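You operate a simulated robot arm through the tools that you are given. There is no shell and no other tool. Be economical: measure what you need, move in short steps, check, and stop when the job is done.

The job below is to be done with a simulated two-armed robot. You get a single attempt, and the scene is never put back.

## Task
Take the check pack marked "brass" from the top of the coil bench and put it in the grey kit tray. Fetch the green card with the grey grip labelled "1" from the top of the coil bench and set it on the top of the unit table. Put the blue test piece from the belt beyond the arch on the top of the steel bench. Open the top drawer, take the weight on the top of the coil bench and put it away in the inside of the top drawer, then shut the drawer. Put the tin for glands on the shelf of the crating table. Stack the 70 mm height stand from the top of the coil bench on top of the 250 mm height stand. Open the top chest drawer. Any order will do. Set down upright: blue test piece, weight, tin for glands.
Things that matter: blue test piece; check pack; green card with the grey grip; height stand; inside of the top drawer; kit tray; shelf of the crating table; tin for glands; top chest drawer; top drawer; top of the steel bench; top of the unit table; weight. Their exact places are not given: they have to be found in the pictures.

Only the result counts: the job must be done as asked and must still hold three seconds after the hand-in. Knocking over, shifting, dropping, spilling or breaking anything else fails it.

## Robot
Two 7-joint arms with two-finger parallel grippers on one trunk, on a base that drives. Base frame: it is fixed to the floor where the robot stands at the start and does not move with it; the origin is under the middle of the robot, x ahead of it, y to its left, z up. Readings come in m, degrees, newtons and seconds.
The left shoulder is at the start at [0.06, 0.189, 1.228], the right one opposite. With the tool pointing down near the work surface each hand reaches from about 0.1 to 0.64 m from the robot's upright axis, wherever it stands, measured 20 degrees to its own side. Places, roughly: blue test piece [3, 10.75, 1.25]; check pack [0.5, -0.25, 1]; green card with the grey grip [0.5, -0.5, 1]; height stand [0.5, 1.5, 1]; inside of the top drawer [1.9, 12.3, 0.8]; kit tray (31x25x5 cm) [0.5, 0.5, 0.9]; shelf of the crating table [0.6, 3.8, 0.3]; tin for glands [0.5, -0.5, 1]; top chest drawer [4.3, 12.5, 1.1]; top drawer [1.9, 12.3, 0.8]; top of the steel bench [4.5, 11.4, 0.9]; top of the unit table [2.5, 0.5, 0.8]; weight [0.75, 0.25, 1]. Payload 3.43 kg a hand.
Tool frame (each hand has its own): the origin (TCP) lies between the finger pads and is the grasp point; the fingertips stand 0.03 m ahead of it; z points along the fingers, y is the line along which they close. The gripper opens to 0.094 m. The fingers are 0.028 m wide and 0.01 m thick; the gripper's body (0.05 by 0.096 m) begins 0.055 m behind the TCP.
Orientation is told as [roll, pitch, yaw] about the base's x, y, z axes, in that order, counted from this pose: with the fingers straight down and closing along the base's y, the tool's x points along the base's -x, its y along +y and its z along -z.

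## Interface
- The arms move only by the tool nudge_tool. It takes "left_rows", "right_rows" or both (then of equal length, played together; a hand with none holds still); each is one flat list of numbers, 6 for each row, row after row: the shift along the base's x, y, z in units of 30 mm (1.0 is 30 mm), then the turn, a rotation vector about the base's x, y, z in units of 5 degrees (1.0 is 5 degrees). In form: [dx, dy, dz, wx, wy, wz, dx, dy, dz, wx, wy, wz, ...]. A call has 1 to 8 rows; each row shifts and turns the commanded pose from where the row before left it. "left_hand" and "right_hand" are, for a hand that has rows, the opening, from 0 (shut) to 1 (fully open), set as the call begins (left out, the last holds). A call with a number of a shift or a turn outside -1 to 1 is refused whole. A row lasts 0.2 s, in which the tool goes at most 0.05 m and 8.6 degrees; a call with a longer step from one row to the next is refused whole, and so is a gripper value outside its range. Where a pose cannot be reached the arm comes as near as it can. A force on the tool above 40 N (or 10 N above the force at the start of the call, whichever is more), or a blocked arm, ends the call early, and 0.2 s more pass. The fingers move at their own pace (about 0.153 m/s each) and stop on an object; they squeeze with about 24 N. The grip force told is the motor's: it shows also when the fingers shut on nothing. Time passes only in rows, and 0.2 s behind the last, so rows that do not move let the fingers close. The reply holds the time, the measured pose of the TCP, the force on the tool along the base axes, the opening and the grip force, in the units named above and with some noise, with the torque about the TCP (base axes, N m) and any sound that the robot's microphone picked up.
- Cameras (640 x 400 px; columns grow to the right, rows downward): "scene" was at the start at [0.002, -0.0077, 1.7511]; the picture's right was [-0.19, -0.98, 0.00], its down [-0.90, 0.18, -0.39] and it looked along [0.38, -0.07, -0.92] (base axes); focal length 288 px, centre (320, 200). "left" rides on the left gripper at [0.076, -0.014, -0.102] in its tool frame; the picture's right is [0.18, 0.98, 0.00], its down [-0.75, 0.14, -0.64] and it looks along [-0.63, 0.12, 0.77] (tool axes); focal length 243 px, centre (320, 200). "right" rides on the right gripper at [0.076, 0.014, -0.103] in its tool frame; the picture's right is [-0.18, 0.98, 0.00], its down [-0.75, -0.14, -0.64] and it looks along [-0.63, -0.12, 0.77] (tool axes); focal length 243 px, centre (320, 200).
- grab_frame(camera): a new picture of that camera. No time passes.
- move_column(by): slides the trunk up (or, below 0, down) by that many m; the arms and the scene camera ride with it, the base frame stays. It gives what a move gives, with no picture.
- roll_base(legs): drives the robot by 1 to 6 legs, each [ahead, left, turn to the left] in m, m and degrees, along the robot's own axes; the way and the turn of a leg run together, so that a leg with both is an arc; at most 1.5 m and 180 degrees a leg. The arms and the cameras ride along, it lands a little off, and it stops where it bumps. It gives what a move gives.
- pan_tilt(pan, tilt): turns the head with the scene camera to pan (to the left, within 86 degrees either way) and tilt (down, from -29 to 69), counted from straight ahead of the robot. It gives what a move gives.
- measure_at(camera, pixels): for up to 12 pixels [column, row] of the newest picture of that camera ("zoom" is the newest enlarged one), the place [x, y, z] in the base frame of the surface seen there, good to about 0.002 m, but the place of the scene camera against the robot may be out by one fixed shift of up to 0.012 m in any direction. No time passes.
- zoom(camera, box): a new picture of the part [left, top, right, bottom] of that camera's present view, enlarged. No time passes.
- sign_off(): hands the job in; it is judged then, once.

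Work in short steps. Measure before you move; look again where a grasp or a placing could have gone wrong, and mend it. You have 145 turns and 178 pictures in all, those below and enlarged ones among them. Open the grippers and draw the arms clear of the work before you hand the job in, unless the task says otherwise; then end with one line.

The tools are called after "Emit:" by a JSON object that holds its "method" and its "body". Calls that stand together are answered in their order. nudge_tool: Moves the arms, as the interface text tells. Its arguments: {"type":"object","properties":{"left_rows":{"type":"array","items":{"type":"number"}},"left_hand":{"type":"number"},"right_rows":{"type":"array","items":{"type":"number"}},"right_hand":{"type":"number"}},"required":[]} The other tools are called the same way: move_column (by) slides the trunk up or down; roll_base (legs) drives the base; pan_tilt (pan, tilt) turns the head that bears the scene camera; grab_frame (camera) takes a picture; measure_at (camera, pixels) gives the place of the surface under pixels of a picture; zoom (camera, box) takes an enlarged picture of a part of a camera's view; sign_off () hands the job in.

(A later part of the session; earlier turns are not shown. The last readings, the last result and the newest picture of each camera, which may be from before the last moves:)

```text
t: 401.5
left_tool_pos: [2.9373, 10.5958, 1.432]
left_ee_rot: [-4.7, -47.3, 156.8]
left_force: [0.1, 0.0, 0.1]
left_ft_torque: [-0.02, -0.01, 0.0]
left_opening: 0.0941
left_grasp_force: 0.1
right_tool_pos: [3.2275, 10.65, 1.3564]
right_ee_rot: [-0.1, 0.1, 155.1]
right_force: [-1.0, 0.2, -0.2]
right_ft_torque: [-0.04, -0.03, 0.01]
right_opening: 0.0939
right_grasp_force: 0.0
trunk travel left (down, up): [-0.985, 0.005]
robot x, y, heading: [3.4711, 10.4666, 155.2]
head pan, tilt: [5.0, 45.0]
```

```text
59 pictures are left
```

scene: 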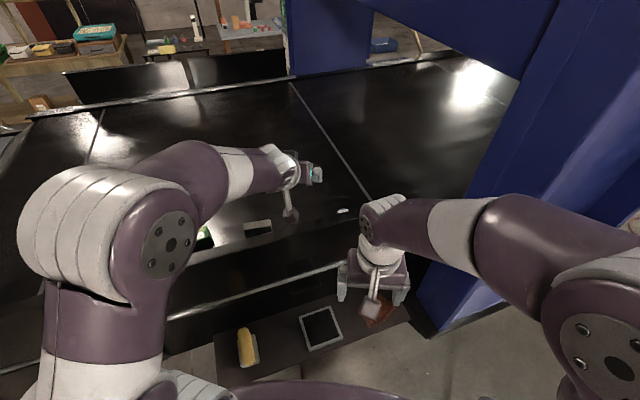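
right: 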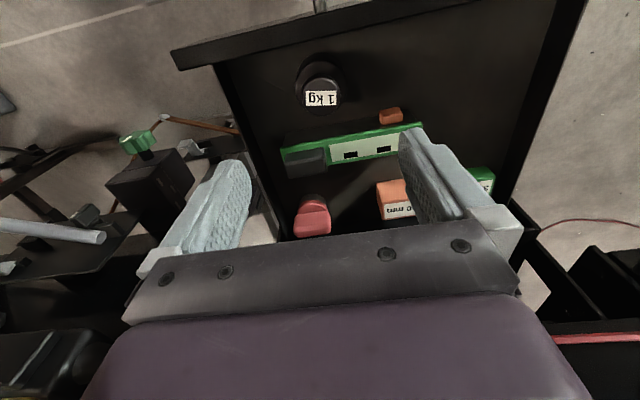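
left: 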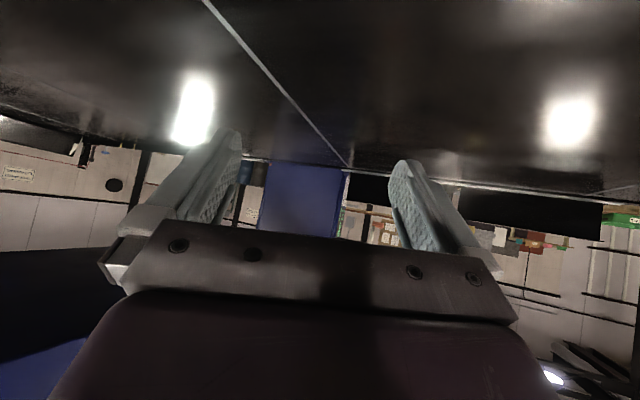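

The piece's top peeks over the guard near (343,210). I zoom and measure it.

Emit:
{"method": "zoom", "body": {"camera": "scene", "box": [290, 170, 390, 240]}}

Emit:
{"method": "measure_at", "body": {"camera": "scene", "pixels": [[343, 210], [338, 210], [348, 210], [258, 227], [343, 213], [330, 222]]}}

```text
5.71 times, centred on (340, 205) of scene
```

zoom: 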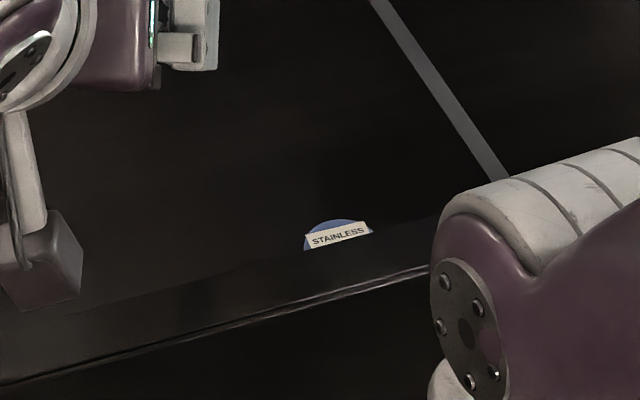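

```text
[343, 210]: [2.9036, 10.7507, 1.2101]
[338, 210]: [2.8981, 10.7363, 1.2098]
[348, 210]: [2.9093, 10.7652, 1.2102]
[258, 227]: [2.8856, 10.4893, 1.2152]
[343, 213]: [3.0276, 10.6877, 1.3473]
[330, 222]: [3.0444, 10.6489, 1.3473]
```

It is a blue disc ("STAINLESS" label), top z≈1.216, near (2.905,10.745). I bring the left hand toward it while untilting, and look.

Emit:
{"method": "nudge_tool", "body": {"left_rows": [-0.15, 0.4, -0.3, -0.42, -0.9, 0, -0.15, 0.4, -0.3, -0.42, -0.9, 0, -0.15, 0.4, -0.4, -0.42, -0.9, 0, -0.15, 0.4, -0.4, -0.42, -0.9, 0, -0.15, 0.4, -0.4, -0.42, -0.9, 0, 0, 0, -0.4, -0.42, -0.9, 0, 0, 0, -0.4, -0.42, -0.9, 0]}}

Emit:
{"method": "grab_frame", "body": {"camera": "left"}}

Emit:
{"method": "grab_frame", "body": {"camera": "scene"}}

```text
t: 403.1
left_tool_pos: [2.9153, 10.6562, 1.3532]
left_ee_rot: [-3.6, -12.5, 156.3]
left_force: [-1.0, 0.2, 0.2]
left_ft_torque: [0.02, 0.0, 0.02]
left_opening: 0.0941
left_grasp_force: 0.0
right_tool_pos: [3.2281, 10.6494, 1.3568]
right_ee_rot: [-0.1, 0.2, 155.0]
right_force: [-0.4, 0.6, 0.1]
right_ft_torque: [0.02, 0.01, 0.01]
right_opening: 0.094
right_grasp_force: 0.0
trunk travel left (down, up): [-0.985, 0.005]
robot x, y, heading: [3.4717, 10.4684, 154.9]
head pan, tilt: [5.0, 45.0]
```

```text
57 pictures are left
```

left: 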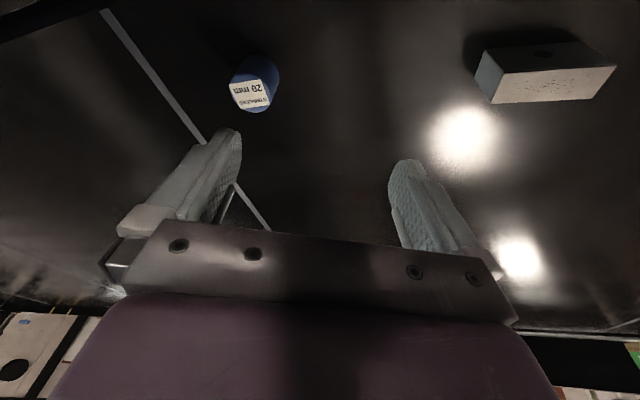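

```text
56 pictures are left
```

scene: 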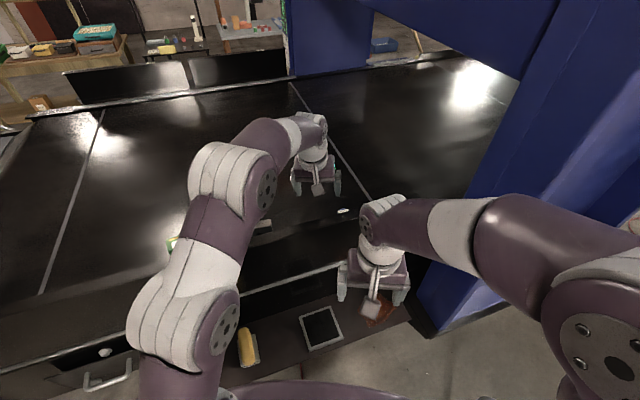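

The left camera sees the blue piece at (253,85). I measure it.

Emit:
{"method": "measure_at", "body": {"camera": "left", "pixels": [[250, 95], [234, 92], [270, 95], [250, 110], [252, 82], [255, 57], [278, 70], [245, 75], [300, 90]]}}

Emit:
{"method": "zoom", "body": {"camera": "left", "box": [200, 30, 310, 130]}}

```text
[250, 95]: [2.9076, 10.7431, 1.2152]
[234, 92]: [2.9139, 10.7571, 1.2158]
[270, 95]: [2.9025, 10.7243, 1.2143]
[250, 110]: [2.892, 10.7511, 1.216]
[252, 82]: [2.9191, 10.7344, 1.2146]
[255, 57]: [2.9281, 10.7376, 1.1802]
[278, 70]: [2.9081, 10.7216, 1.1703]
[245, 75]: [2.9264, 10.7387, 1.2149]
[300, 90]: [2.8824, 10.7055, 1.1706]
```

```text
4.00 times, centred on (255, 80) of left
```

zoom: 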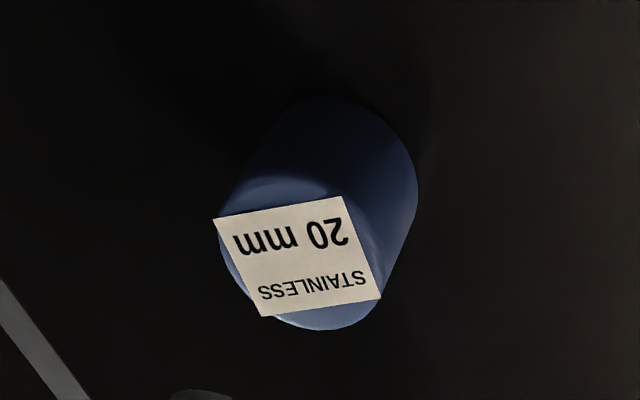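

Piece centre (2.9085,10.742), r≈0.021, height 0.045. I move over it, finishing the untilt, and stop just above.

Emit:
{"method": "nudge_tool", "body": {"left_rows": [-0.1, 0.5, -0.4, -0.42, -0.9, 0, -0.12, 0.5, -0.6, -0.42, -0.9, 0, 0, 0.5, -0.7, -0.21, -0.45, 0, 0, 0.5, -0.7, -0.66, 0.29, 0, 0, 0.5, -0.7, 0, 0, 0, 0, 0.37, -0.5, 0, 0, 0, 0, 0, 0, 0, 0, 0]}}

Emit:
{"method": "grab_frame", "body": {"camera": "left"}}

```text
t: 404.0
left_tool_pos: [2.9505, 10.6694, 1.2588]
left_ee_rot: [-1.9, -0.4, 155.9]
left_force: [0.5, -1.6, 1.0]
left_ft_torque: [0.07, 0.05, -0.01]
left_opening: 0.0941
left_grasp_force: 0.2
left hand out of reach, approached as far as the arm can: row 1, 2, 3, 4
right_tool_pos: [3.2296, 10.6487, 1.3578]
right_ee_rot: [0.0, 0.1, 155.2]
right_force: [0.2, 0.0, 0.0]
right_ft_torque: [-0.03, 0.01, 0.0]
right_opening: 0.0941
right_grasp_force: 0.1
trunk travel left (down, up): [-0.985, 0.005]
robot x, y, heading: [3.463, 10.4663, 155.0]
head pan, tilt: [5.0, 45.0]
stopped in row 4 (left hand): the force on the tool passed its limit (the readings are from after the stop); the commanded pose is now the measured one
```

```text
54 pictures are left
```

left: 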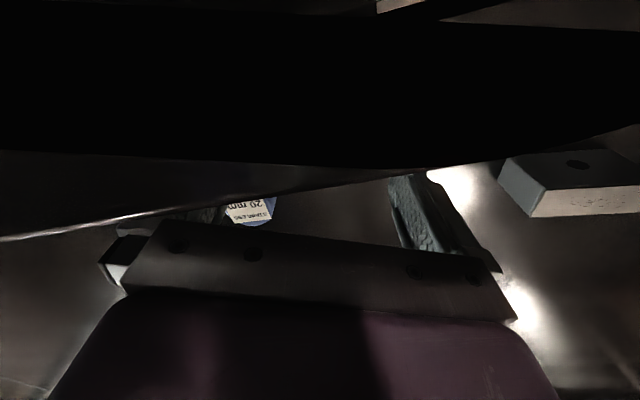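

The wrist camera touched the guard because the arm fell short. I lift 50 mm at once, then bring the base 7 cm closer and 5° right so that the hand ends above the piece.

Emit:
{"method": "nudge_tool", "body": {"left_rows": [-0.2, 0.1, 0.3, 0, 0, 0, 0, 0, 0.7, 0, 0, 0, 0, 0, 0.7, 0, 0, 0]}}

Emit:
{"method": "grab_frame", "body": {"camera": "left"}}

Emit:
{"method": "measure_at", "body": {"camera": "scene", "pixels": [[575, 330], [520, 220], [610, 260], [560, 285], [470, 230], [432, 220]]}}

```text
t: 404.8
left_tool_pos: [2.967, 10.6566, 1.2849]
left_ee_rot: [-1.9, -0.4, 156.0]
left_force: [0.2, 0.0, 0.2]
left_ft_torque: [-0.04, -0.03, -0.02]
left_opening: 0.0939
left_grasp_force: 0.2
left hand out of reach, approached as far as the arm can: row 1, 2, 3
right_tool_pos: [3.2296, 10.6495, 1.3571]
right_ee_rot: [-0.1, 0.0, 155.1]
right_force: [-0.5, 0.2, 0.2]
right_ft_torque: [-0.01, 0.03, -0.02]
right_opening: 0.0939
right_grasp_force: 0.2
trunk travel left (down, up): [-0.985, 0.005]
robot x, y, heading: [3.4646, 10.4714, 155.3]
head pan, tilt: [5.0, 45.0]
```

```text
53 pictures are left
```

left: 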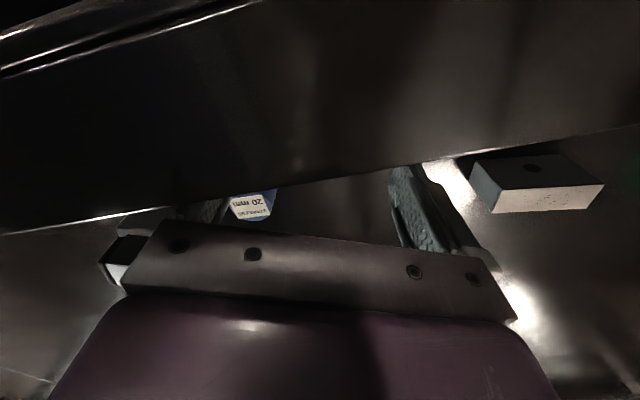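

```text
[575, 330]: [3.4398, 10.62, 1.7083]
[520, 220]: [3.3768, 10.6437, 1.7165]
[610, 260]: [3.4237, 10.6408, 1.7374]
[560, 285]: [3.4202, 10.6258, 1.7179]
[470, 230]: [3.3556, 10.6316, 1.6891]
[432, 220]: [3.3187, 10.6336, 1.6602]
```

The right elbow is well clear of the arch leg. I drive 0.088 m ahead with -5° turn to put the hand over the piece.

Emit:
{"method": "roll_base", "body": {"legs": [[0.088, -0.007, -5]]}}

Emit:
{"method": "grab_frame", "body": {"camera": "left"}}

```text
t: 405.9
left_tool_pos: [2.9157, 10.743, 1.2861]
left_ee_rot: [-2.0, -0.8, 151.0]
left_force: [0.7, 0.0, 0.0]
left_ft_torque: [0.02, 0.04, 0.0]
left_opening: 0.0939
left_grasp_force: 0.1
right_tool_pos: [3.1775, 10.711, 1.3594]
right_ee_rot: [-0.1, -0.1, 150.2]
right_force: [0.7, -0.6, 0.1]
right_ft_torque: [0.04, 0.02, 0.02]
right_opening: 0.0939
right_grasp_force: 0.1
trunk travel left (down, up): [-0.985, 0.005]
robot x, y, heading: [3.3926, 10.512, 150.2]
head pan, tilt: [5.0, 45.0]
```

```text
52 pictures are left
```

left: 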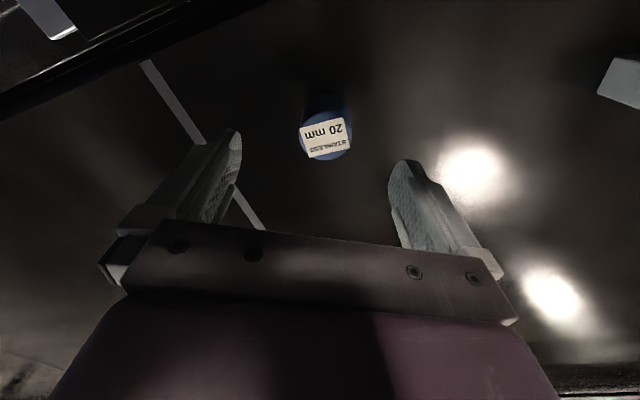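

Centred. I lower 79 mm (with -7 mm in x) and close.

Emit:
{"method": "nudge_tool", "body": {"left_rows": [-0.1, 0, -0.7, 0, 0, 0, -0.1, 0, -0.7, 0, 0, 0, -0.04, 0, -0.7, 0, 0, 0, 0, 0, -0.5, 0, 0, 0, 0, 0, 0, 0, 0, 0]}}

Emit:
{"method": "nudge_tool", "body": {"left_rows": [0, 0, 0, 0, 0, 0, 0, 0, 0, 0, 0, 0, 0, 0, 0, 0, 0, 0], "left_hand": 0}}

Emit:
{"method": "grab_frame", "body": {"camera": "left"}}

```text
t: 407.1
left_tool_pos: [2.9042, 10.7456, 1.2071]
left_ee_rot: [-1.9, -0.3, 151.1]
left_force: [0.6, -0.6, -0.4]
left_ft_torque: [0.02, 0.02, 0.0]
left_opening: 0.0943
left_grasp_force: 0.0
right_tool_pos: [3.1726, 10.7136, 1.3567]
right_ee_rot: [-0.2, 0.0, 150.1]
right_force: [-0.5, 0.9, -0.6]
right_ft_torque: [0.06, 0.01, 0.02]
right_opening: 0.094
right_grasp_force: 0.2
trunk travel left (down, up): [-0.985, 0.005]
robot x, y, heading: [3.394, 10.5164, 150.0]
head pan, tilt: [5.0, 45.0]
```

```text
t: 407.9
left_tool_pos: [2.9037, 10.7469, 1.2057]
left_ee_rot: [-1.9, -0.2, 151.2]
left_force: [0.4, -0.1, -0.9]
left_ft_torque: [0.0, 0.02, 0.0]
left_opening: 0.0429
left_grasp_force: 24.2
right_tool_pos: [3.1715, 10.7151, 1.3569]
right_ee_rot: [0.0, 0.2, 150.2]
right_force: [0.9, -0.5, -0.5]
right_ft_torque: [-0.02, -0.02, -0.03]
right_opening: 0.0939
right_grasp_force: 0.1
trunk travel left (down, up): [-0.985, 0.005]
robot x, y, heading: [3.3923, 10.5151, 150.1]
head pan, tilt: [5.0, 45.0]
```

```text
51 pictures are left
```

left: 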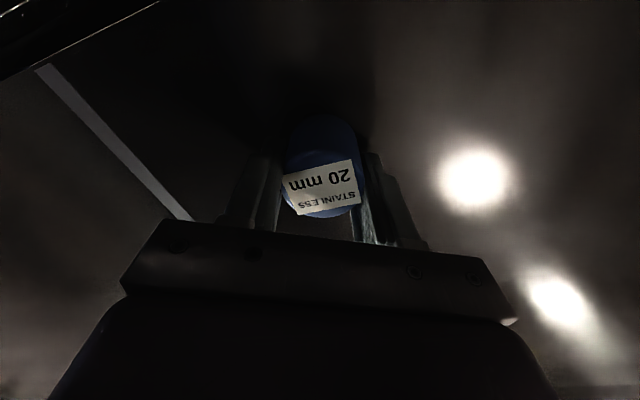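

Held (0.043 m). I lift to 1.287, then tilt 45° while rising to ~1.43 to clear the guard.

Emit:
{"method": "nudge_tool", "body": {"left_rows": [0, 0, 0.9, 0, 0, 0, 0, 0, 0.9, 0, 0, 0, 0, 0, 0.8, 0, 0, 0, 0, 0, 0.4, 0.5, 0.86, 0, 0, 0, 0.5, 0.5, 0.86, 0, 0, 0, 0.5, 0.5, 0.86, 0, 0, 0, 0.5, 0.5, 0.86, 0, 0, 0, 0.5, 0.5, 0.86, 0]}}

Emit:
{"method": "nudge_tool", "body": {"left_rows": [0, 0, 0.6, 0.5, 0.86, 0, 0, 0, 0.6, 0.5, 0.86, 0, 0, 0, 0.6, 0.5, 0.86, 0, 0, 0, 0.6, 0.5, 0.86, 0]}}

Emit:
{"method": "grab_frame", "body": {"camera": "left"}}

```text
t: 409.7
left_tool_pos: [2.9058, 10.7428, 1.3536]
left_ee_rot: [-2.4, -25.3, 151.2]
left_force: [0.9, -0.3, -1.0]
left_ft_torque: [-0.03, 0.02, 0.0]
left_opening: 0.0429
left_grasp_force: 24.7
left hand out of reach, approached as far as the arm can: row 3
right_tool_pos: [3.1727, 10.7143, 1.3572]
right_ee_rot: [0.0, 0.1, 150.2]
right_force: [0.1, 0.6, 0.7]
right_ft_torque: [0.02, 0.05, -0.01]
right_opening: 0.0941
right_grasp_force: 0.1
trunk travel left (down, up): [-0.985, 0.005]
robot x, y, heading: [3.3959, 10.5132, 150.4]
head pan, tilt: [5.0, 45.0]
```

```text
t: 410.7
left_tool_pos: [2.9067, 10.745, 1.4264]
left_ee_rot: [-3.2, -45.2, 151.7]
left_force: [1.1, -0.3, -1.3]
left_ft_torque: [-0.01, 0.0, 0.03]
left_opening: 0.0428
left_grasp_force: 24.2
right_tool_pos: [3.1722, 10.7146, 1.3579]
right_ee_rot: [-0.1, 0.1, 150.2]
right_force: [0.5, -0.1, 0.4]
right_ft_torque: [-0.02, -0.03, 0.0]
right_opening: 0.094
right_grasp_force: 0.0
trunk travel left (down, up): [-0.985, 0.005]
robot x, y, heading: [3.3923, 10.5158, 149.8]
head pan, tilt: [5.0, 45.0]
```

```text
50 pictures are left
```

left: 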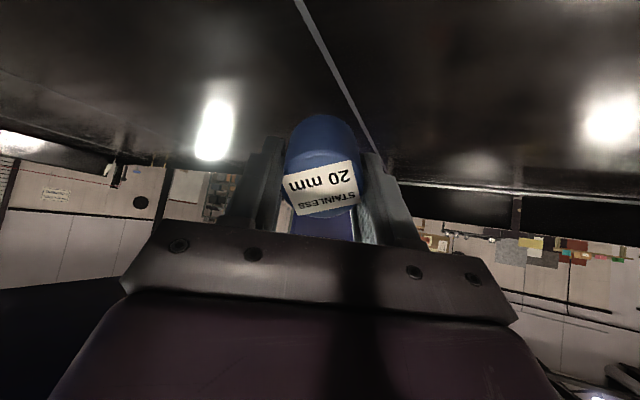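

The piece is held. I back away over the guard, turn and drive to the bench's west side, facing +x.

Emit:
{"method": "roll_base", "body": {"legs": [[-0.25, 0, 0], [0, 0, -60], [0.85, -0.08, 0], [0, 0, -90]]}}

Emit:
{"method": "pan_tilt", "body": {"pan": 10, "tilt": 45}}

Emit:
{"method": "grab_frame", "body": {"camera": "scene"}}

Emit:
{"method": "pan_tilt", "body": {"pan": 45, "tilt": 30}}

Emit:
{"method": "grab_frame", "body": {"camera": "scene"}}

```text
t: 423.1
left_tool_pos: [4.199, 11.3194, 1.4268]
left_ee_rot: [-3.2, -45.0, 4.2]
left_force: [0.4, 0.3, -0.3]
left_ft_torque: [0.01, 0.0, -0.02]
left_opening: 0.0418
left_grasp_force: 24.0
right_tool_pos: [3.9599, 11.2005, 1.3575]
right_ee_rot: [0.0, 0.3, 2.9]
right_force: [0.4, -0.8, -0.7]
right_ft_torque: [0.0, 0.0, -0.01]
right_opening: 0.0939
right_grasp_force: 0.1
trunk travel left (down, up): [-0.985, 0.005]
robot x, y, heading: [3.6625, 11.2516, 2.5]
head pan, tilt: [5.0, 45.0]
```

```text
t: 423.8
left_tool_pos: [4.1989, 11.3193, 1.4259]
left_ee_rot: [-3.0, -45.1, 4.2]
left_force: [-0.5, 0.3, -0.9]
left_ft_torque: [-0.02, 0.01, 0.0]
left_opening: 0.0418
left_grasp_force: 24.9
right_tool_pos: [3.9592, 11.2011, 1.3574]
right_ee_rot: [-0.1, 0.2, 2.8]
right_force: [-0.4, 0.8, -0.1]
right_ft_torque: [0.04, -0.01, 0.02]
right_opening: 0.094
right_grasp_force: 0.0
trunk travel left (down, up): [-0.985, 0.005]
robot x, y, heading: [3.6655, 11.2501, 2.8]
head pan, tilt: [10.0, 45.0]
```

```text
49 pictures are left
```

scene: 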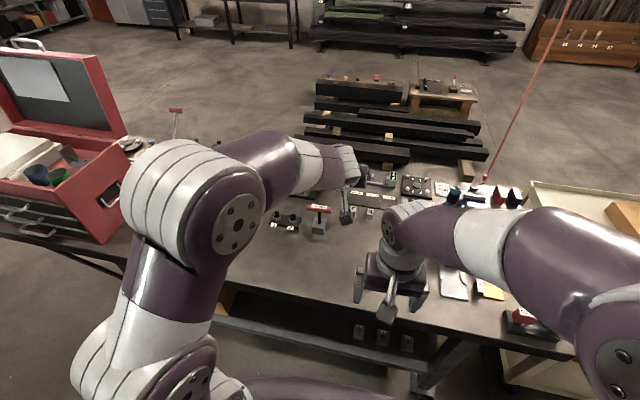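

```text
t: 424.8
left_tool_pos: [4.1996, 11.3186, 1.4254]
left_ee_rot: [-3.0, -45.0, 4.2]
left_force: [0.2, 0.4, -1.0]
left_ft_torque: [0.0, 0.01, 0.02]
left_opening: 0.0419
left_grasp_force: 24.0
right_tool_pos: [3.9584, 11.2009, 1.3572]
right_ee_rot: [0.0, 0.1, 2.9]
right_force: [-0.5, 0.1, 0.0]
right_ft_torque: [-0.01, -0.01, -0.02]
right_opening: 0.0943
right_grasp_force: 0.1
trunk travel left (down, up): [-0.985, 0.005]
robot x, y, heading: [3.6646, 11.2525, 2.4]
head pan, tilt: [45.0, 30.0]
```

```text
48 pictures are left
```

scene: 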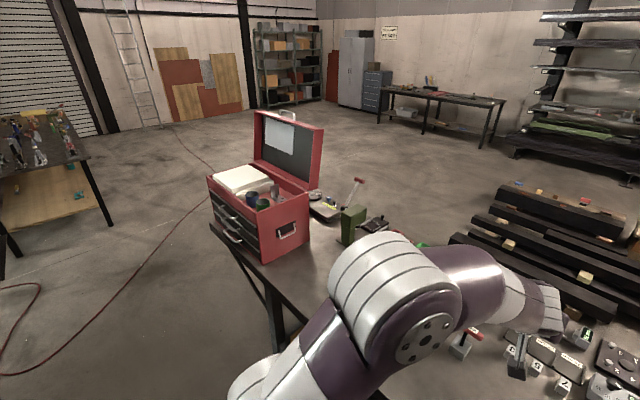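

The bench's near strip around the middle is free; chest drawers face -x. I return the head and measure the free bench spot.

Emit:
{"method": "pan_tilt", "body": {"pan": 10, "tilt": 45}}

Emit:
{"method": "grab_frame", "body": {"camera": "scene"}}

Emit:
{"method": "measure_at", "body": {"camera": "scene", "pixels": [[270, 265], [300, 260], [250, 285], [285, 220], [320, 225], [340, 275], [240, 240], [230, 300], [345, 235]]}}

```text
t: 425.8
left_tool_pos: [4.1986, 11.3188, 1.4261]
left_ee_rot: [-3.1, -45.1, 4.1]
left_force: [0.6, 0.2, -0.4]
left_ft_torque: [-0.02, 0.04, -0.05]
left_opening: 0.0418
left_grasp_force: 24.4
right_tool_pos: [3.9579, 11.2009, 1.357]
right_ee_rot: [0.0, 0.1, 2.7]
right_force: [-0.2, 0.1, 0.4]
right_ft_torque: [0.01, 0.03, 0.01]
right_opening: 0.0941
right_grasp_force: 0.0
trunk travel left (down, up): [-0.985, 0.005]
robot x, y, heading: [3.6643, 11.2504, 2.8]
head pan, tilt: [10.0, 45.0]
```

```text
47 pictures are left
```

scene: 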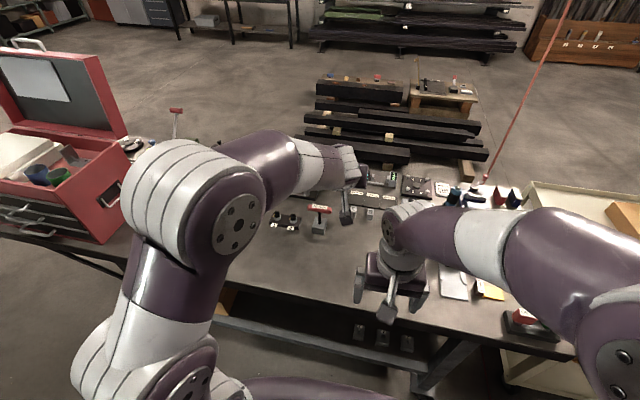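

```text
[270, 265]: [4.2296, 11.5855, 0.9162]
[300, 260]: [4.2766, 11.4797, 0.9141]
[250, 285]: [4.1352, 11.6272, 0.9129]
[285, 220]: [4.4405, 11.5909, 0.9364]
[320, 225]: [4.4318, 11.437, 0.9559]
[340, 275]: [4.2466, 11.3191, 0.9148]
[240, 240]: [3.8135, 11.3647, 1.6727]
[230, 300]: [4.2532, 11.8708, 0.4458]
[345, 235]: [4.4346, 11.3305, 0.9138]
```

Bench top z≈0.92; spot (4.26,11.42) is free. I move the base 0.08 m ahead and bring the piece down over it while untilting.

Emit:
{"method": "roll_base", "body": {"legs": [[0.08, 0, -2.5]]}}

Emit:
{"method": "nudge_tool", "body": {"left_rows": [-0.1, 0.4, -0.8, 0, 1, 0, -0.1, 0.4, -0.8, 0, 1, 0, -0.1, 0.4, -0.8, 0, 1, 0, -0.1, 0.4, -0.8, 0, 1, 0, -0.1, 0.4, -0.8, 0, 1, 0, -0.1, 0.4, -0.8, 0, 1, 0, -0.1, 0.4, -0.8, 0, 1, 0, -0.1, 0.4, -0.8, 0, 1, 0]}}

Emit:
{"method": "nudge_tool", "body": {"left_rows": [0, 0, -1, 0.4, 1, 0, 0, 0, -1, 0, 0, 0, 0, 0, -1, 0, 0, 0, 0, 0, -1, 0, 0, 0]}}

Emit:
{"method": "grab_frame", "body": {"camera": "left"}}

```text
t: 426.8
left_tool_pos: [4.2718, 11.2972, 1.4307]
left_ee_rot: [-3.3, -45.4, 1.7]
left_force: [-1.0, 0.7, -0.7]
left_ft_torque: [0.03, -0.02, -0.04]
left_opening: 0.0417
left_grasp_force: 23.8
right_tool_pos: [4.028, 11.19, 1.3593]
right_ee_rot: [-0.1, -0.2, 0.2]
right_force: [-1.4, 0.5, 0.1]
right_ft_torque: [-0.01, -0.05, 0.03]
right_opening: 0.0938
right_grasp_force: 0.2
trunk travel left (down, up): [-0.985, 0.005]
robot x, y, heading: [3.7446, 11.2509, 0.4]
head pan, tilt: [10.0, 45.0]
```

```text
t: 428.6
left_tool_pos: [4.2594, 11.3909, 1.2347]
left_ee_rot: [-2.0, -5.1, 1.1]
left_force: [-0.3, 0.2, -1.4]
left_ft_torque: [0.03, 0.02, -0.02]
left_opening: 0.0415
left_grasp_force: 24.0
right_tool_pos: [4.0375, 11.1901, 1.3573]
right_ee_rot: [-0.1, 0.2, 0.2]
right_force: [-0.7, 0.3, 0.0]
right_ft_torque: [-0.01, -0.03, -0.02]
right_opening: 0.0939
right_grasp_force: 0.0
trunk travel left (down, up): [-0.985, 0.005]
robot x, y, heading: [3.7431, 11.2541, 0.2]
head pan, tilt: [10.0, 45.0]
```

```text
t: 429.6
left_tool_pos: [4.2583, 11.3922, 1.1153]
left_ee_rot: [0.0, -0.2, 1.1]
left_force: [0.0, 0.2, -0.2]
left_ft_torque: [0.0, 0.0, 0.0]
left_opening: 0.042
left_grasp_force: 23.6
right_tool_pos: [4.0379, 11.1901, 1.3571]
right_ee_rot: [0.0, 0.2, 0.2]
right_force: [0.1, -0.7, 0.2]
right_ft_torque: [0.03, 0.03, 0.0]
right_opening: 0.0942
right_grasp_force: 0.0
trunk travel left (down, up): [-0.985, 0.005]
robot x, y, heading: [3.7456, 11.253, 0.2]
head pan, tilt: [10.0, 45.0]
```

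```text
46 pictures are left
```

left: 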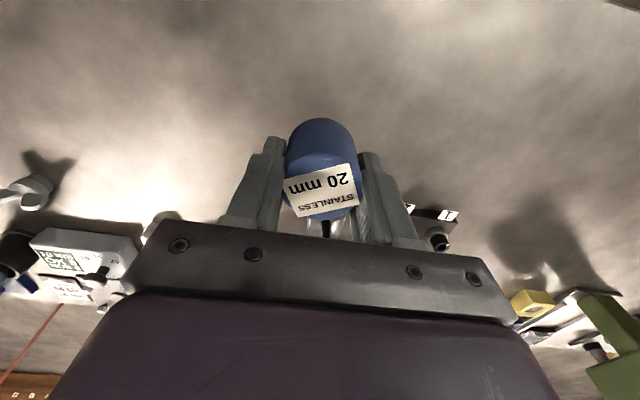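

I measure the bench under the piece, and restore the 2° roll the hand had when gripping.

Emit:
{"method": "measure_at", "body": {"camera": "left", "pixels": [[320, 80], [240, 130], [420, 130], [320, 225], [430, 225], [165, 215]]}}

Emit:
{"method": "nudge_tool", "body": {"left_rows": [0, 0, -1, -0.4, 0, 0, 0, 0, -1, 0, 0, 0, 0, 0, -1, 0, 0, 0, 0, 0, -1, 0, 0, 0]}}

```text
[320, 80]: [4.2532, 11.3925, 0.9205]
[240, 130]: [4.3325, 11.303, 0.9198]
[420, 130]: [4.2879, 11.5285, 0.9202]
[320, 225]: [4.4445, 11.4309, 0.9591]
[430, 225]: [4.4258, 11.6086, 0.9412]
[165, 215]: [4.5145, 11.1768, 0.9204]
```

```text
t: 430.6
left_tool_pos: [4.258, 11.392, 0.9928]
left_ee_rot: [-1.9, -0.2, 1.1]
left_force: [0.4, 0.7, -0.8]
left_ft_torque: [0.02, 0.0, 0.03]
left_opening: 0.0414
left_grasp_force: 24.1
right_tool_pos: [4.0373, 11.1887, 1.3573]
right_ee_rot: [0.0, 0.2, 0.3]
right_force: [-0.2, 0.5, 0.1]
right_ft_torque: [-0.02, -0.03, 0.03]
right_opening: 0.094
right_grasp_force: 0.0
trunk travel left (down, up): [-0.985, 0.005]
robot x, y, heading: [3.7404, 11.2534, 0.1]
head pan, tilt: [10.0, 45.0]
```

Bench 0.920; contact expected at TCP ≈0.955. I lower to 0.959 then small steps.

Emit:
{"method": "nudge_tool", "body": {"left_rows": [0, 0, -0.7, 0, 0, 0, 0, 0, -0.45, 0, 0, 0, 0, 0, 0, 0, 0, 0]}}

Emit:
{"method": "nudge_tool", "body": {"left_rows": [0, 0, -0.06, 0, 0, 0, 0, 0, 0, 0, 0, 0]}}

Emit:
{"method": "nudge_tool", "body": {"left_rows": [0, 0, -0.06, 0, 0, 0, 0, 0, 0, 0, 0, 0]}}

Emit:
{"method": "nudge_tool", "body": {"left_rows": [0, 0, -0.05, 0, 0, 0, 0, 0, 0, 0, 0, 0]}}

```text
t: 431.4
left_tool_pos: [4.2571, 11.3926, 0.96]
left_ee_rot: [-2.1, -0.3, 1.1]
left_force: [-0.4, -0.3, -0.6]
left_ft_torque: [-0.05, 0.03, 0.02]
left_opening: 0.0417
left_grasp_force: 24.5
right_tool_pos: [4.0374, 11.1897, 1.3568]
right_ee_rot: [0.0, 0.1, 0.2]
right_force: [0.6, 0.0, -0.7]
right_ft_torque: [0.03, 0.02, 0.01]
right_opening: 0.0942
right_grasp_force: 0.0
trunk travel left (down, up): [-0.985, 0.005]
robot x, y, heading: [3.7428, 11.2505, 0.3]
head pan, tilt: [10.0, 45.0]
```

```text
t: 432.0
left_tool_pos: [4.2584, 11.3929, 0.9586]
left_ee_rot: [-2.0, -0.3, 1.1]
left_force: [0.7, -0.1, 3.6]
left_ft_torque: [0.06, 0.04, 0.0]
left_opening: 0.0414
left_grasp_force: 24.4
right_tool_pos: [4.0363, 11.1898, 1.3566]
right_ee_rot: [0.0, 0.0, 0.2]
right_force: [0.4, 1.3, 1.4]
right_ft_torque: [0.01, 0.04, -0.01]
right_opening: 0.0939
right_grasp_force: 0.0
trunk travel left (down, up): [-0.985, 0.005]
robot x, y, heading: [3.7423, 11.2549, 0.1]
head pan, tilt: [10.0, 45.0]
```

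```text
t: 432.6
left_tool_pos: [4.2576, 11.3934, 0.9571]
left_ee_rot: [-2.0, -0.2, 1.1]
left_force: [0.4, -2.3, 13.6]
left_ft_torque: [0.22, -0.04, -0.04]
left_opening: 0.0416
left_grasp_force: 24.0
right_tool_pos: [4.0356, 11.189, 1.3576]
right_ee_rot: [0.1, 0.2, 0.1]
right_force: [0.0, 1.3, 0.2]
right_ft_torque: [-0.03, -0.01, 0.0]
right_opening: 0.0941
right_grasp_force: 0.0
trunk travel left (down, up): [-0.985, 0.005]
robot x, y, heading: [3.7418, 11.255, -0.1]
head pan, tilt: [10.0, 45.0]
```

```text
t: 433.2
left_tool_pos: [4.2563, 11.3927, 0.9551]
left_ee_rot: [-2.0, -0.4, 1.1]
left_force: [1.1, -1.3, 18.1]
left_ft_torque: [0.36, 0.01, 0.04]
left_opening: 0.0417
left_grasp_force: 23.9
right_tool_pos: [4.035, 11.1889, 1.3574]
right_ee_rot: [0.0, 0.1, 0.1]
right_force: [0.2, 0.2, -0.6]
right_ft_torque: [0.05, 0.06, 0.04]
right_opening: 0.0939
right_grasp_force: 0.2
trunk travel left (down, up): [-0.985, 0.005]
robot x, y, heading: [3.7427, 11.2534, 0.4]
head pan, tilt: [10.0, 45.0]
```

Contact. I ease off, release, lift and look.

Emit:
{"method": "nudge_tool", "body": {"left_rows": [0, 0, 0.04, 0, 0, 0, 0, 0, 0, 0, 0, 0]}}

Emit:
{"method": "nudge_tool", "body": {"left_rows": [0, 0, 0, 0, 0, 0, 0, 0, 0, 0, 0, 0, 0, 0, 0.7, 0, 0, 0, 0, 0, 1, 0, 0, 0, 0, 0, 1, 0, 0, 0, 0, 0, 1, 0, 0, 0, 0, 0, 1, 0, 0, 0, 0, 0, 1, 0, 0, 0], "left_hand": 1}}

Emit:
{"method": "grab_frame", "body": {"camera": "left"}}

```text
t: 433.8
left_tool_pos: [4.2567, 11.3921, 0.9552]
left_ee_rot: [-2.0, -0.1, 1.1]
left_force: [1.1, -0.1, 5.5]
left_ft_torque: [0.13, -0.07, -0.07]
left_opening: 0.0413
left_grasp_force: 24.0
right_tool_pos: [4.037, 11.1888, 1.358]
right_ee_rot: [0.0, 0.1, 0.2]
right_force: [0.2, -0.5, -0.2]
right_ft_torque: [-0.01, 0.02, 0.0]
right_opening: 0.094
right_grasp_force: 0.0
trunk travel left (down, up): [-0.985, 0.005]
robot x, y, heading: [3.7397, 11.2536, -0.0]
head pan, tilt: [10.0, 45.0]
```

```text
t: 435.6
left_tool_pos: [4.2548, 11.3934, 1.1261]
left_ee_rot: [-2.0, -0.1, 1.1]
left_force: [-0.2, 0.6, 0.0]
left_ft_torque: [0.0, -0.02, 0.02]
left_opening: 0.0942
left_grasp_force: 0.0
right_tool_pos: [4.0372, 11.1877, 1.3574]
right_ee_rot: [0.0, 0.1, 0.2]
right_force: [0.1, 0.2, 0.5]
right_ft_torque: [-0.01, 0.02, 0.0]
right_opening: 0.0938
right_grasp_force: 0.1
trunk travel left (down, up): [-0.985, 0.005]
robot x, y, heading: [3.7415, 11.2506, 0.4]
head pan, tilt: [10.0, 45.0]
```

```text
45 pictures are left
```

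left: 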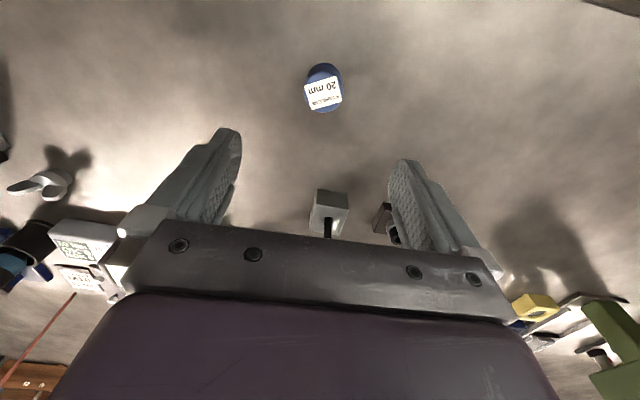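

The test piece stands upright on the bench. Now the chest: I back off and strafe left to y≈12.35, then look at its front.

Emit:
{"method": "roll_base", "body": {"legs": [[-0.3, 0, 0], [0, 1.1, 0]]}}

Emit:
{"method": "pan_tilt", "body": {"pan": 0, "tilt": 35}}

Emit:
{"method": "grab_frame", "body": {"camera": "scene"}}

```text
t: 437.8
left_tool_pos: [3.9619, 11.3903, 1.1231]
left_ee_rot: [-1.8, 0.4, 0.9]
left_force: [0.5, -0.1, -0.7]
left_ft_torque: [0.0, -0.01, 0.0]
left_opening: 0.094
left_grasp_force: 0.0
right_tool_pos: [3.7441, 11.1866, 1.3554]
right_ee_rot: [0.0, 0.7, 0.1]
right_force: [-0.3, 0.4, -0.1]
right_ft_torque: [0.02, -0.05, 0.02]
right_opening: 0.0941
right_grasp_force: 0.0
trunk travel left (down, up): [-0.985, 0.005]
robot x, y, heading: [3.4429, 11.2518, -0.0]
head pan, tilt: [10.0, 45.0]
stopped in leg 1: the robot was blocked; the commanded pose is now the measured one
```

```text
t: 438.6
left_tool_pos: [3.9619, 11.3907, 1.1214]
left_ee_rot: [-1.9, 0.4, 1.0]
left_force: [0.8, -0.8, 1.0]
left_ft_torque: [-0.01, 0.01, 0.01]
left_opening: 0.0941
left_grasp_force: 0.0
right_tool_pos: [3.7451, 11.187, 1.3536]
right_ee_rot: [0.1, 0.8, 0.1]
right_force: [-1.0, -0.8, -0.1]
right_ft_torque: [-0.03, 0.01, 0.01]
right_opening: 0.094
right_grasp_force: 0.0
trunk travel left (down, up): [-0.985, 0.005]
robot x, y, heading: [3.4428, 11.2479, 0.2]
head pan, tilt: [0.0, 35.0]
```

```text
44 pictures are left
```

scene: 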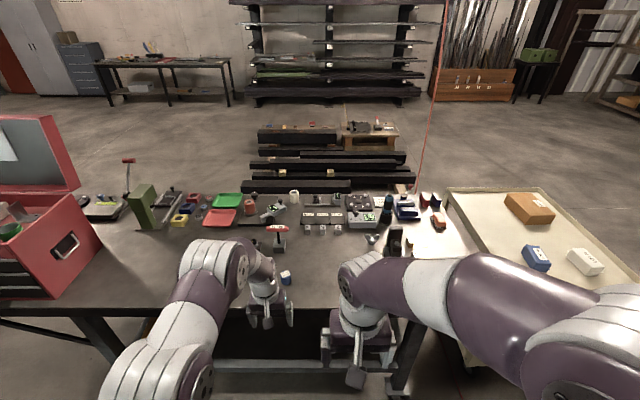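

The base's back touched the arch foot; I go ahead 0.1 m, then strafe left.

Emit:
{"method": "roll_base", "body": {"legs": [[0.11, 0, 0], [0, 1.0, 0]]}}

Emit:
{"method": "pan_tilt", "body": {"pan": 5, "tilt": 35}}

Emit:
{"method": "grab_frame", "body": {"camera": "scene"}}

```text
t: 444.5
left_tool_pos: [4.053, 12.3932, 1.1279]
left_ee_rot: [-1.9, -0.1, 1.5]
left_force: [0.3, 0.1, 0.4]
left_ft_torque: [-0.02, -0.01, -0.06]
left_opening: 0.0941
left_grasp_force: 0.0
right_tool_pos: [3.8354, 12.1875, 1.357]
right_ee_rot: [0.0, 0.2, 0.7]
right_force: [-0.4, 0.1, -0.4]
right_ft_torque: [-0.02, 0.0, 0.0]
right_opening: 0.094
right_grasp_force: 0.1
trunk travel left (down, up): [-0.985, 0.005]
robot x, y, heading: [3.5433, 12.2512, 0.6]
head pan, tilt: [0.0, 35.0]
```

```text
t: 445.2
left_tool_pos: [4.0526, 12.3936, 1.126]
left_ee_rot: [-2.0, -0.2, 1.4]
left_force: [0.3, -0.7, -0.1]
left_ft_torque: [-0.01, -0.01, 0.03]
left_opening: 0.0941
left_grasp_force: 0.1
right_tool_pos: [3.8346, 12.1868, 1.3575]
right_ee_rot: [0.0, 0.2, 0.7]
right_force: [0.4, -0.3, -0.1]
right_ft_torque: [0.02, -0.02, -0.05]
right_opening: 0.094
right_grasp_force: 0.0
trunk travel left (down, up): [-0.985, 0.005]
robot x, y, heading: [3.5412, 12.2477, 0.3]
head pan, tilt: [5.0, 35.0]
```

```text
43 pictures are left
```

scene: 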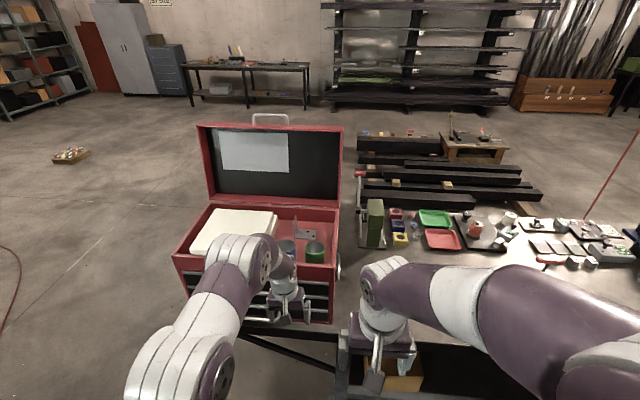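

Emit:
{"method": "zoom", "body": {"camera": "scene", "box": [160, 220, 360, 345]}}

Emit:
{"method": "grab_frame", "body": {"camera": "left"}}

Emit:
{"method": "measure_at", "body": {"camera": "scene", "pixels": [[180, 262], [335, 262], [175, 255], [190, 280], [330, 285], [320, 310], [190, 270], [325, 270], [326, 298], [190, 295]]}}

```text
3.20 times, centred on (260, 282) of scene
```

zoom: 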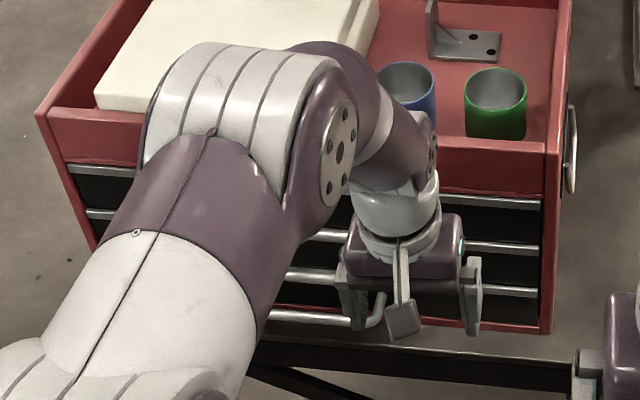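

```text
41 pictures are left
```

left: 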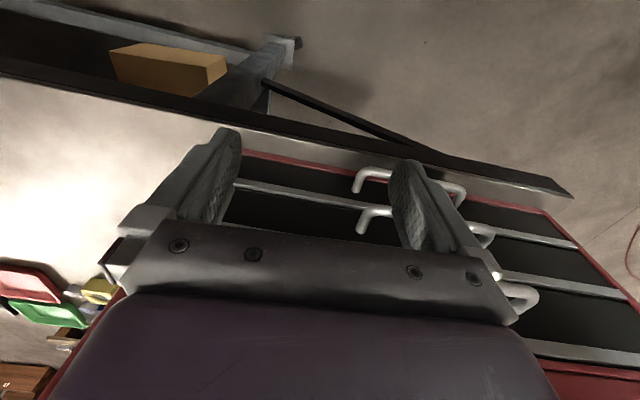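

```text
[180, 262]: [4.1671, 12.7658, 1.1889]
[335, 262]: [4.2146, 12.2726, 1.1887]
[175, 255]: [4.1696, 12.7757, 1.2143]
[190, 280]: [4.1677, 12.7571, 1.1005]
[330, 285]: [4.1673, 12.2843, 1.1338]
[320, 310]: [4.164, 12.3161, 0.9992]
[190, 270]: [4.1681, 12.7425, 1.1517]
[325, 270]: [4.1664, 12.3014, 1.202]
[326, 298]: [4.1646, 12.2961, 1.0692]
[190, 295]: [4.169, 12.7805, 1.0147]
```

Three drawers with bar handles are visible between arm parts. I measure the bars in both views.

Emit:
{"method": "measure_at", "body": {"camera": "zoom", "pixels": [[325, 236], [310, 275], [310, 317], [380, 300], [375, 320], [500, 202], [500, 247], [500, 291], [500, 225], [500, 270], [90, 175], [90, 213]]}}

Emit:
{"method": "measure_at", "body": {"camera": "left", "pixels": [[530, 298], [510, 276], [520, 308], [490, 232], [375, 210], [463, 190], [385, 172], [365, 222], [580, 310], [580, 280], [560, 350]]}}

```text
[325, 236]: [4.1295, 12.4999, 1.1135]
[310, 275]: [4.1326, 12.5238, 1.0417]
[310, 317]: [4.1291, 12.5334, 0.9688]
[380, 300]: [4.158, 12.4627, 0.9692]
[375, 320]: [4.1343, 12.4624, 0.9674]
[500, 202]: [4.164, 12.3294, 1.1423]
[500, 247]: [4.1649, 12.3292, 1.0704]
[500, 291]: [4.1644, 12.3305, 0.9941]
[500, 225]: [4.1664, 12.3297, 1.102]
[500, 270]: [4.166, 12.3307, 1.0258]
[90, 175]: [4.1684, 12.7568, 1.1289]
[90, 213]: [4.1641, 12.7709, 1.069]
```

```text
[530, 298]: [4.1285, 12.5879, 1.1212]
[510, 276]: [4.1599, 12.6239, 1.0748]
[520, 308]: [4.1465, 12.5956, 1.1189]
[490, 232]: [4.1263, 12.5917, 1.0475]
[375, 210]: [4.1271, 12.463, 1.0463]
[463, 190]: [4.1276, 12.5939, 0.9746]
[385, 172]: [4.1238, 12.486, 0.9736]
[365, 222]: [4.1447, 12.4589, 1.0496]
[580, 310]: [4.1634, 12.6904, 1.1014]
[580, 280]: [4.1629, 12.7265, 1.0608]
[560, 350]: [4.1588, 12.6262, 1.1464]
```

Top handle: bar x≈4.127, z≈1.120, y 12.46–12.595. I back the base to x≈3.40 and left 0.13 m, lower the trunk 0.18 m and turn the left hand forward as for the other drawer.

Emit:
{"method": "roll_base", "body": {"legs": [[-0.14, 0.13, 0]]}}

Emit:
{"method": "move_column", "body": {"by": -0.18}}

Emit:
{"method": "nudge_tool", "body": {"left_rows": [0.2, 0, 0.42, 0.98, -0.98, -0.98, 0.2, 0, 0.42, 0.98, -0.98, -0.98, 0.2, 0, 0.42, 0.98, -0.98, -0.98, 0.2, 0, 0.42, 0.98, -0.98, -0.98, 0.2, 0, 0.42, 0.98, -0.98, -0.98, 0.2, 0, 0.42, 0.98, -0.98, -0.98, 0.2, 0, 0.42, 0.98, -0.98, -0.98]}}

Emit:
{"method": "nudge_tool", "body": {"left_rows": [0.2, 0, 0.42, 0.98, -0.98, -0.98, 0.2, 0, 0.42, 0.98, -0.98, -0.98, 0.2, 0, 0.42, 0.98, -0.98, -0.98, 0.2, 0, 0.42, 0.98, -0.98, -0.98, 0.2, 0, 0.42, 0.98, -0.98, -0.98, 0.2, 0, 0.42, 0.98, -0.98, -0.98, 0.2, 0, 0.42, 0.98, -0.98, -0.98]}}

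Emit:
{"method": "grab_frame", "body": {"camera": "left"}}

Emit:
{"method": "grab_frame", "body": {"camera": "scene"}}

```text
t: 446.7
left_tool_pos: [3.9129, 12.5194, 1.1258]
left_ee_rot: [-1.9, 0.0, 1.4]
left_force: [0.1, -0.6, -0.6]
left_ft_torque: [0.0, 0.04, 0.01]
left_opening: 0.0939
left_grasp_force: 0.1
right_tool_pos: [3.6959, 12.3151, 1.3556]
right_ee_rot: [0.1, 0.3, 0.5]
right_force: [-1.1, -0.1, -0.3]
right_ft_torque: [0.01, 0.04, -0.01]
right_opening: 0.0939
right_grasp_force: 0.1
trunk travel left (down, up): [-0.985, 0.005]
robot x, y, heading: [3.3998, 12.3801, 0.4]
head pan, tilt: [5.0, 35.0]
```

```text
t: 448.7
left_tool_pos: [3.911, 12.5217, 0.9481]
left_ee_rot: [-2.0, -0.2, 1.4]
left_force: [-0.1, 0.1, 0.4]
left_ft_torque: [0.04, 0.0, 0.01]
left_opening: 0.0938
left_grasp_force: 0.1
right_tool_pos: [3.6925, 12.3167, 1.176]
right_ee_rot: [0.0, 0.2, 0.5]
right_force: [-0.1, -0.4, 0.0]
right_ft_torque: [0.0, 0.0, 0.01]
right_opening: 0.094
right_grasp_force: 0.1
trunk travel left (down, up): [-0.805, 0.185]
robot x, y, heading: [3.3982, 12.3783, 0.6]
head pan, tilt: [5.0, 35.0]
```

```text
t: 450.3
left_tool_pos: [3.952, 12.521, 1.0366]
left_ee_rot: [42.3, -20.6, -43.6]
left_force: [-0.9, -0.3, 0.0]
left_ft_torque: [0.0, 0.01, 0.01]
left_opening: 0.0942
left_grasp_force: 0.1
right_tool_pos: [3.6908, 12.3171, 1.1769]
right_ee_rot: [-0.1, 0.1, 0.5]
right_force: [-0.7, -0.5, -0.4]
right_ft_torque: [0.0, 0.01, -0.02]
right_opening: 0.094
right_grasp_force: 0.0
trunk travel left (down, up): [-0.805, 0.185]
robot x, y, heading: [3.4019, 12.3777, 0.5]
head pan, tilt: [5.0, 35.0]
```

```text
t: 451.9
left_tool_pos: [3.971, 12.5179, 1.1326]
left_ee_rot: [85.8, -3.6, -87.4]
left_force: [-0.3, 0.6, -1.1]
left_ft_torque: [0.0, -0.02, 0.0]
left_opening: 0.094
left_grasp_force: 0.0
left hand out of reach, approached as far as the arm can: row 7
right_tool_pos: [3.6896, 12.316, 1.1783]
right_ee_rot: [-0.1, 0.0, 0.6]
right_force: [-0.5, -0.1, 0.6]
right_ft_torque: [0.0, 0.01, -0.02]
right_opening: 0.0939
right_grasp_force: 0.0
trunk travel left (down, up): [-0.805, 0.185]
robot x, y, heading: [3.3977, 12.3763, 0.7]
head pan, tilt: [5.0, 35.0]
```

```text
40 pictures are left
```

left: 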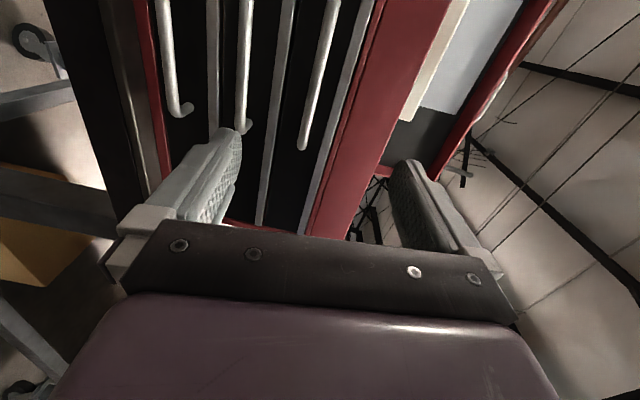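

```text
39 pictures are left
```

scene: 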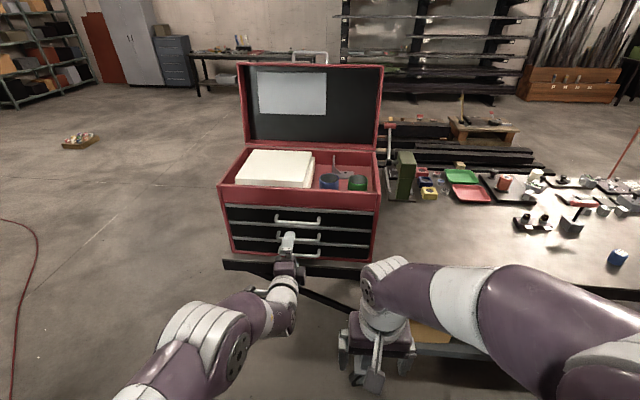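

The hand points forward; top bar is at (318,75). I measure it.

Emit:
{"method": "measure_at", "body": {"camera": "left", "pixels": [[330, 30], [318, 80], [304, 140], [243, 60], [345, 90], [280, 120]]}}

Emit:
{"method": "measure_at", "body": {"camera": "scene", "pixels": [[298, 223], [278, 221], [318, 221], [300, 212], [300, 205]]}}

```text
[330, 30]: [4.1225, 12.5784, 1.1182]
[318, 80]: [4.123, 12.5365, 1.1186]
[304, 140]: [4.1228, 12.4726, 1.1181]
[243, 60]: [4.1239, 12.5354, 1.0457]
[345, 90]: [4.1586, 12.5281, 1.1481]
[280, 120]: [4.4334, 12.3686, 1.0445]
```

```text
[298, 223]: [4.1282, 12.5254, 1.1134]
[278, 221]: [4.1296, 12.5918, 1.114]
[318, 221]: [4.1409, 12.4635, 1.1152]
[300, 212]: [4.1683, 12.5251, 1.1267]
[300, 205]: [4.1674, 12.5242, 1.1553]
```

I correct the hand's small tilt and height, narrow the opening (to avoid the middle handle), then drive ahead 0.142 m.

Emit:
{"method": "nudge_tool", "body": {"left_rows": [0, 0.1, -0.47, 0.8, -0.7, 0, 0, 0, 0, 0, 0, 0], "left_hand": 0.6}}

Emit:
{"method": "roll_base", "body": {"legs": [[0.13, 0, 0]]}}

Emit:
{"method": "grab_frame", "body": {"camera": "left"}}

```text
t: 452.5
left_tool_pos: [3.9942, 12.517, 1.1367]
left_ee_rot: [88.8, 0.4, -87.3]
left_force: [-0.3, -0.1, -0.6]
left_ft_torque: [0.04, 0.03, 0.01]
left_opening: 0.0563
left_grasp_force: 0.1
left hand out of reach, approached as far as the arm can: row 1
right_tool_pos: [3.6916, 12.3176, 1.1777]
right_ee_rot: [-0.1, 0.0, 0.6]
right_force: [0.0, 0.7, 0.7]
right_ft_torque: [0.03, -0.02, 0.01]
right_opening: 0.094
right_grasp_force: 0.0
trunk travel left (down, up): [-0.805, 0.185]
robot x, y, heading: [3.3992, 12.3816, 0.5]
head pan, tilt: [5.0, 35.0]
```

```text
t: 453.8
left_tool_pos: [4.1232, 12.5177, 1.1347]
left_ee_rot: [88.6, 0.2, -87.4]
left_force: [-0.8, -0.9, -2.4]
left_ft_torque: [-0.02, -0.1, -0.03]
left_opening: 0.0568
left_grasp_force: 0.5
right_tool_pos: [3.8215, 12.3169, 1.177]
right_ee_rot: [0.0, 0.1, 0.5]
right_force: [-0.9, -0.1, 0.5]
right_ft_torque: [0.01, 0.03, 0.02]
right_opening: 0.094
right_grasp_force: 0.2
trunk travel left (down, up): [-0.805, 0.185]
robot x, y, heading: [3.5288, 12.3783, 0.3]
head pan, tilt: [5.0, 35.0]
```

```text
38 pictures are left
```

left: 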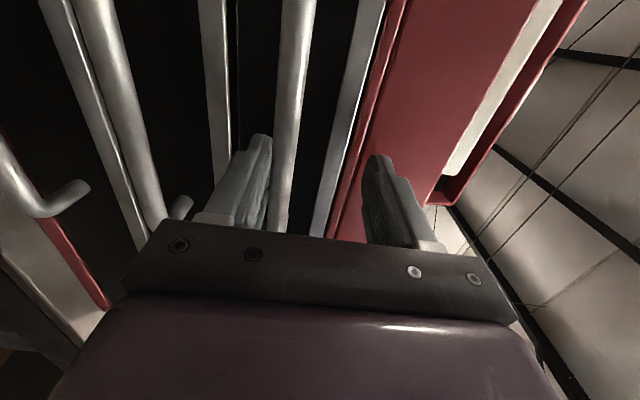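

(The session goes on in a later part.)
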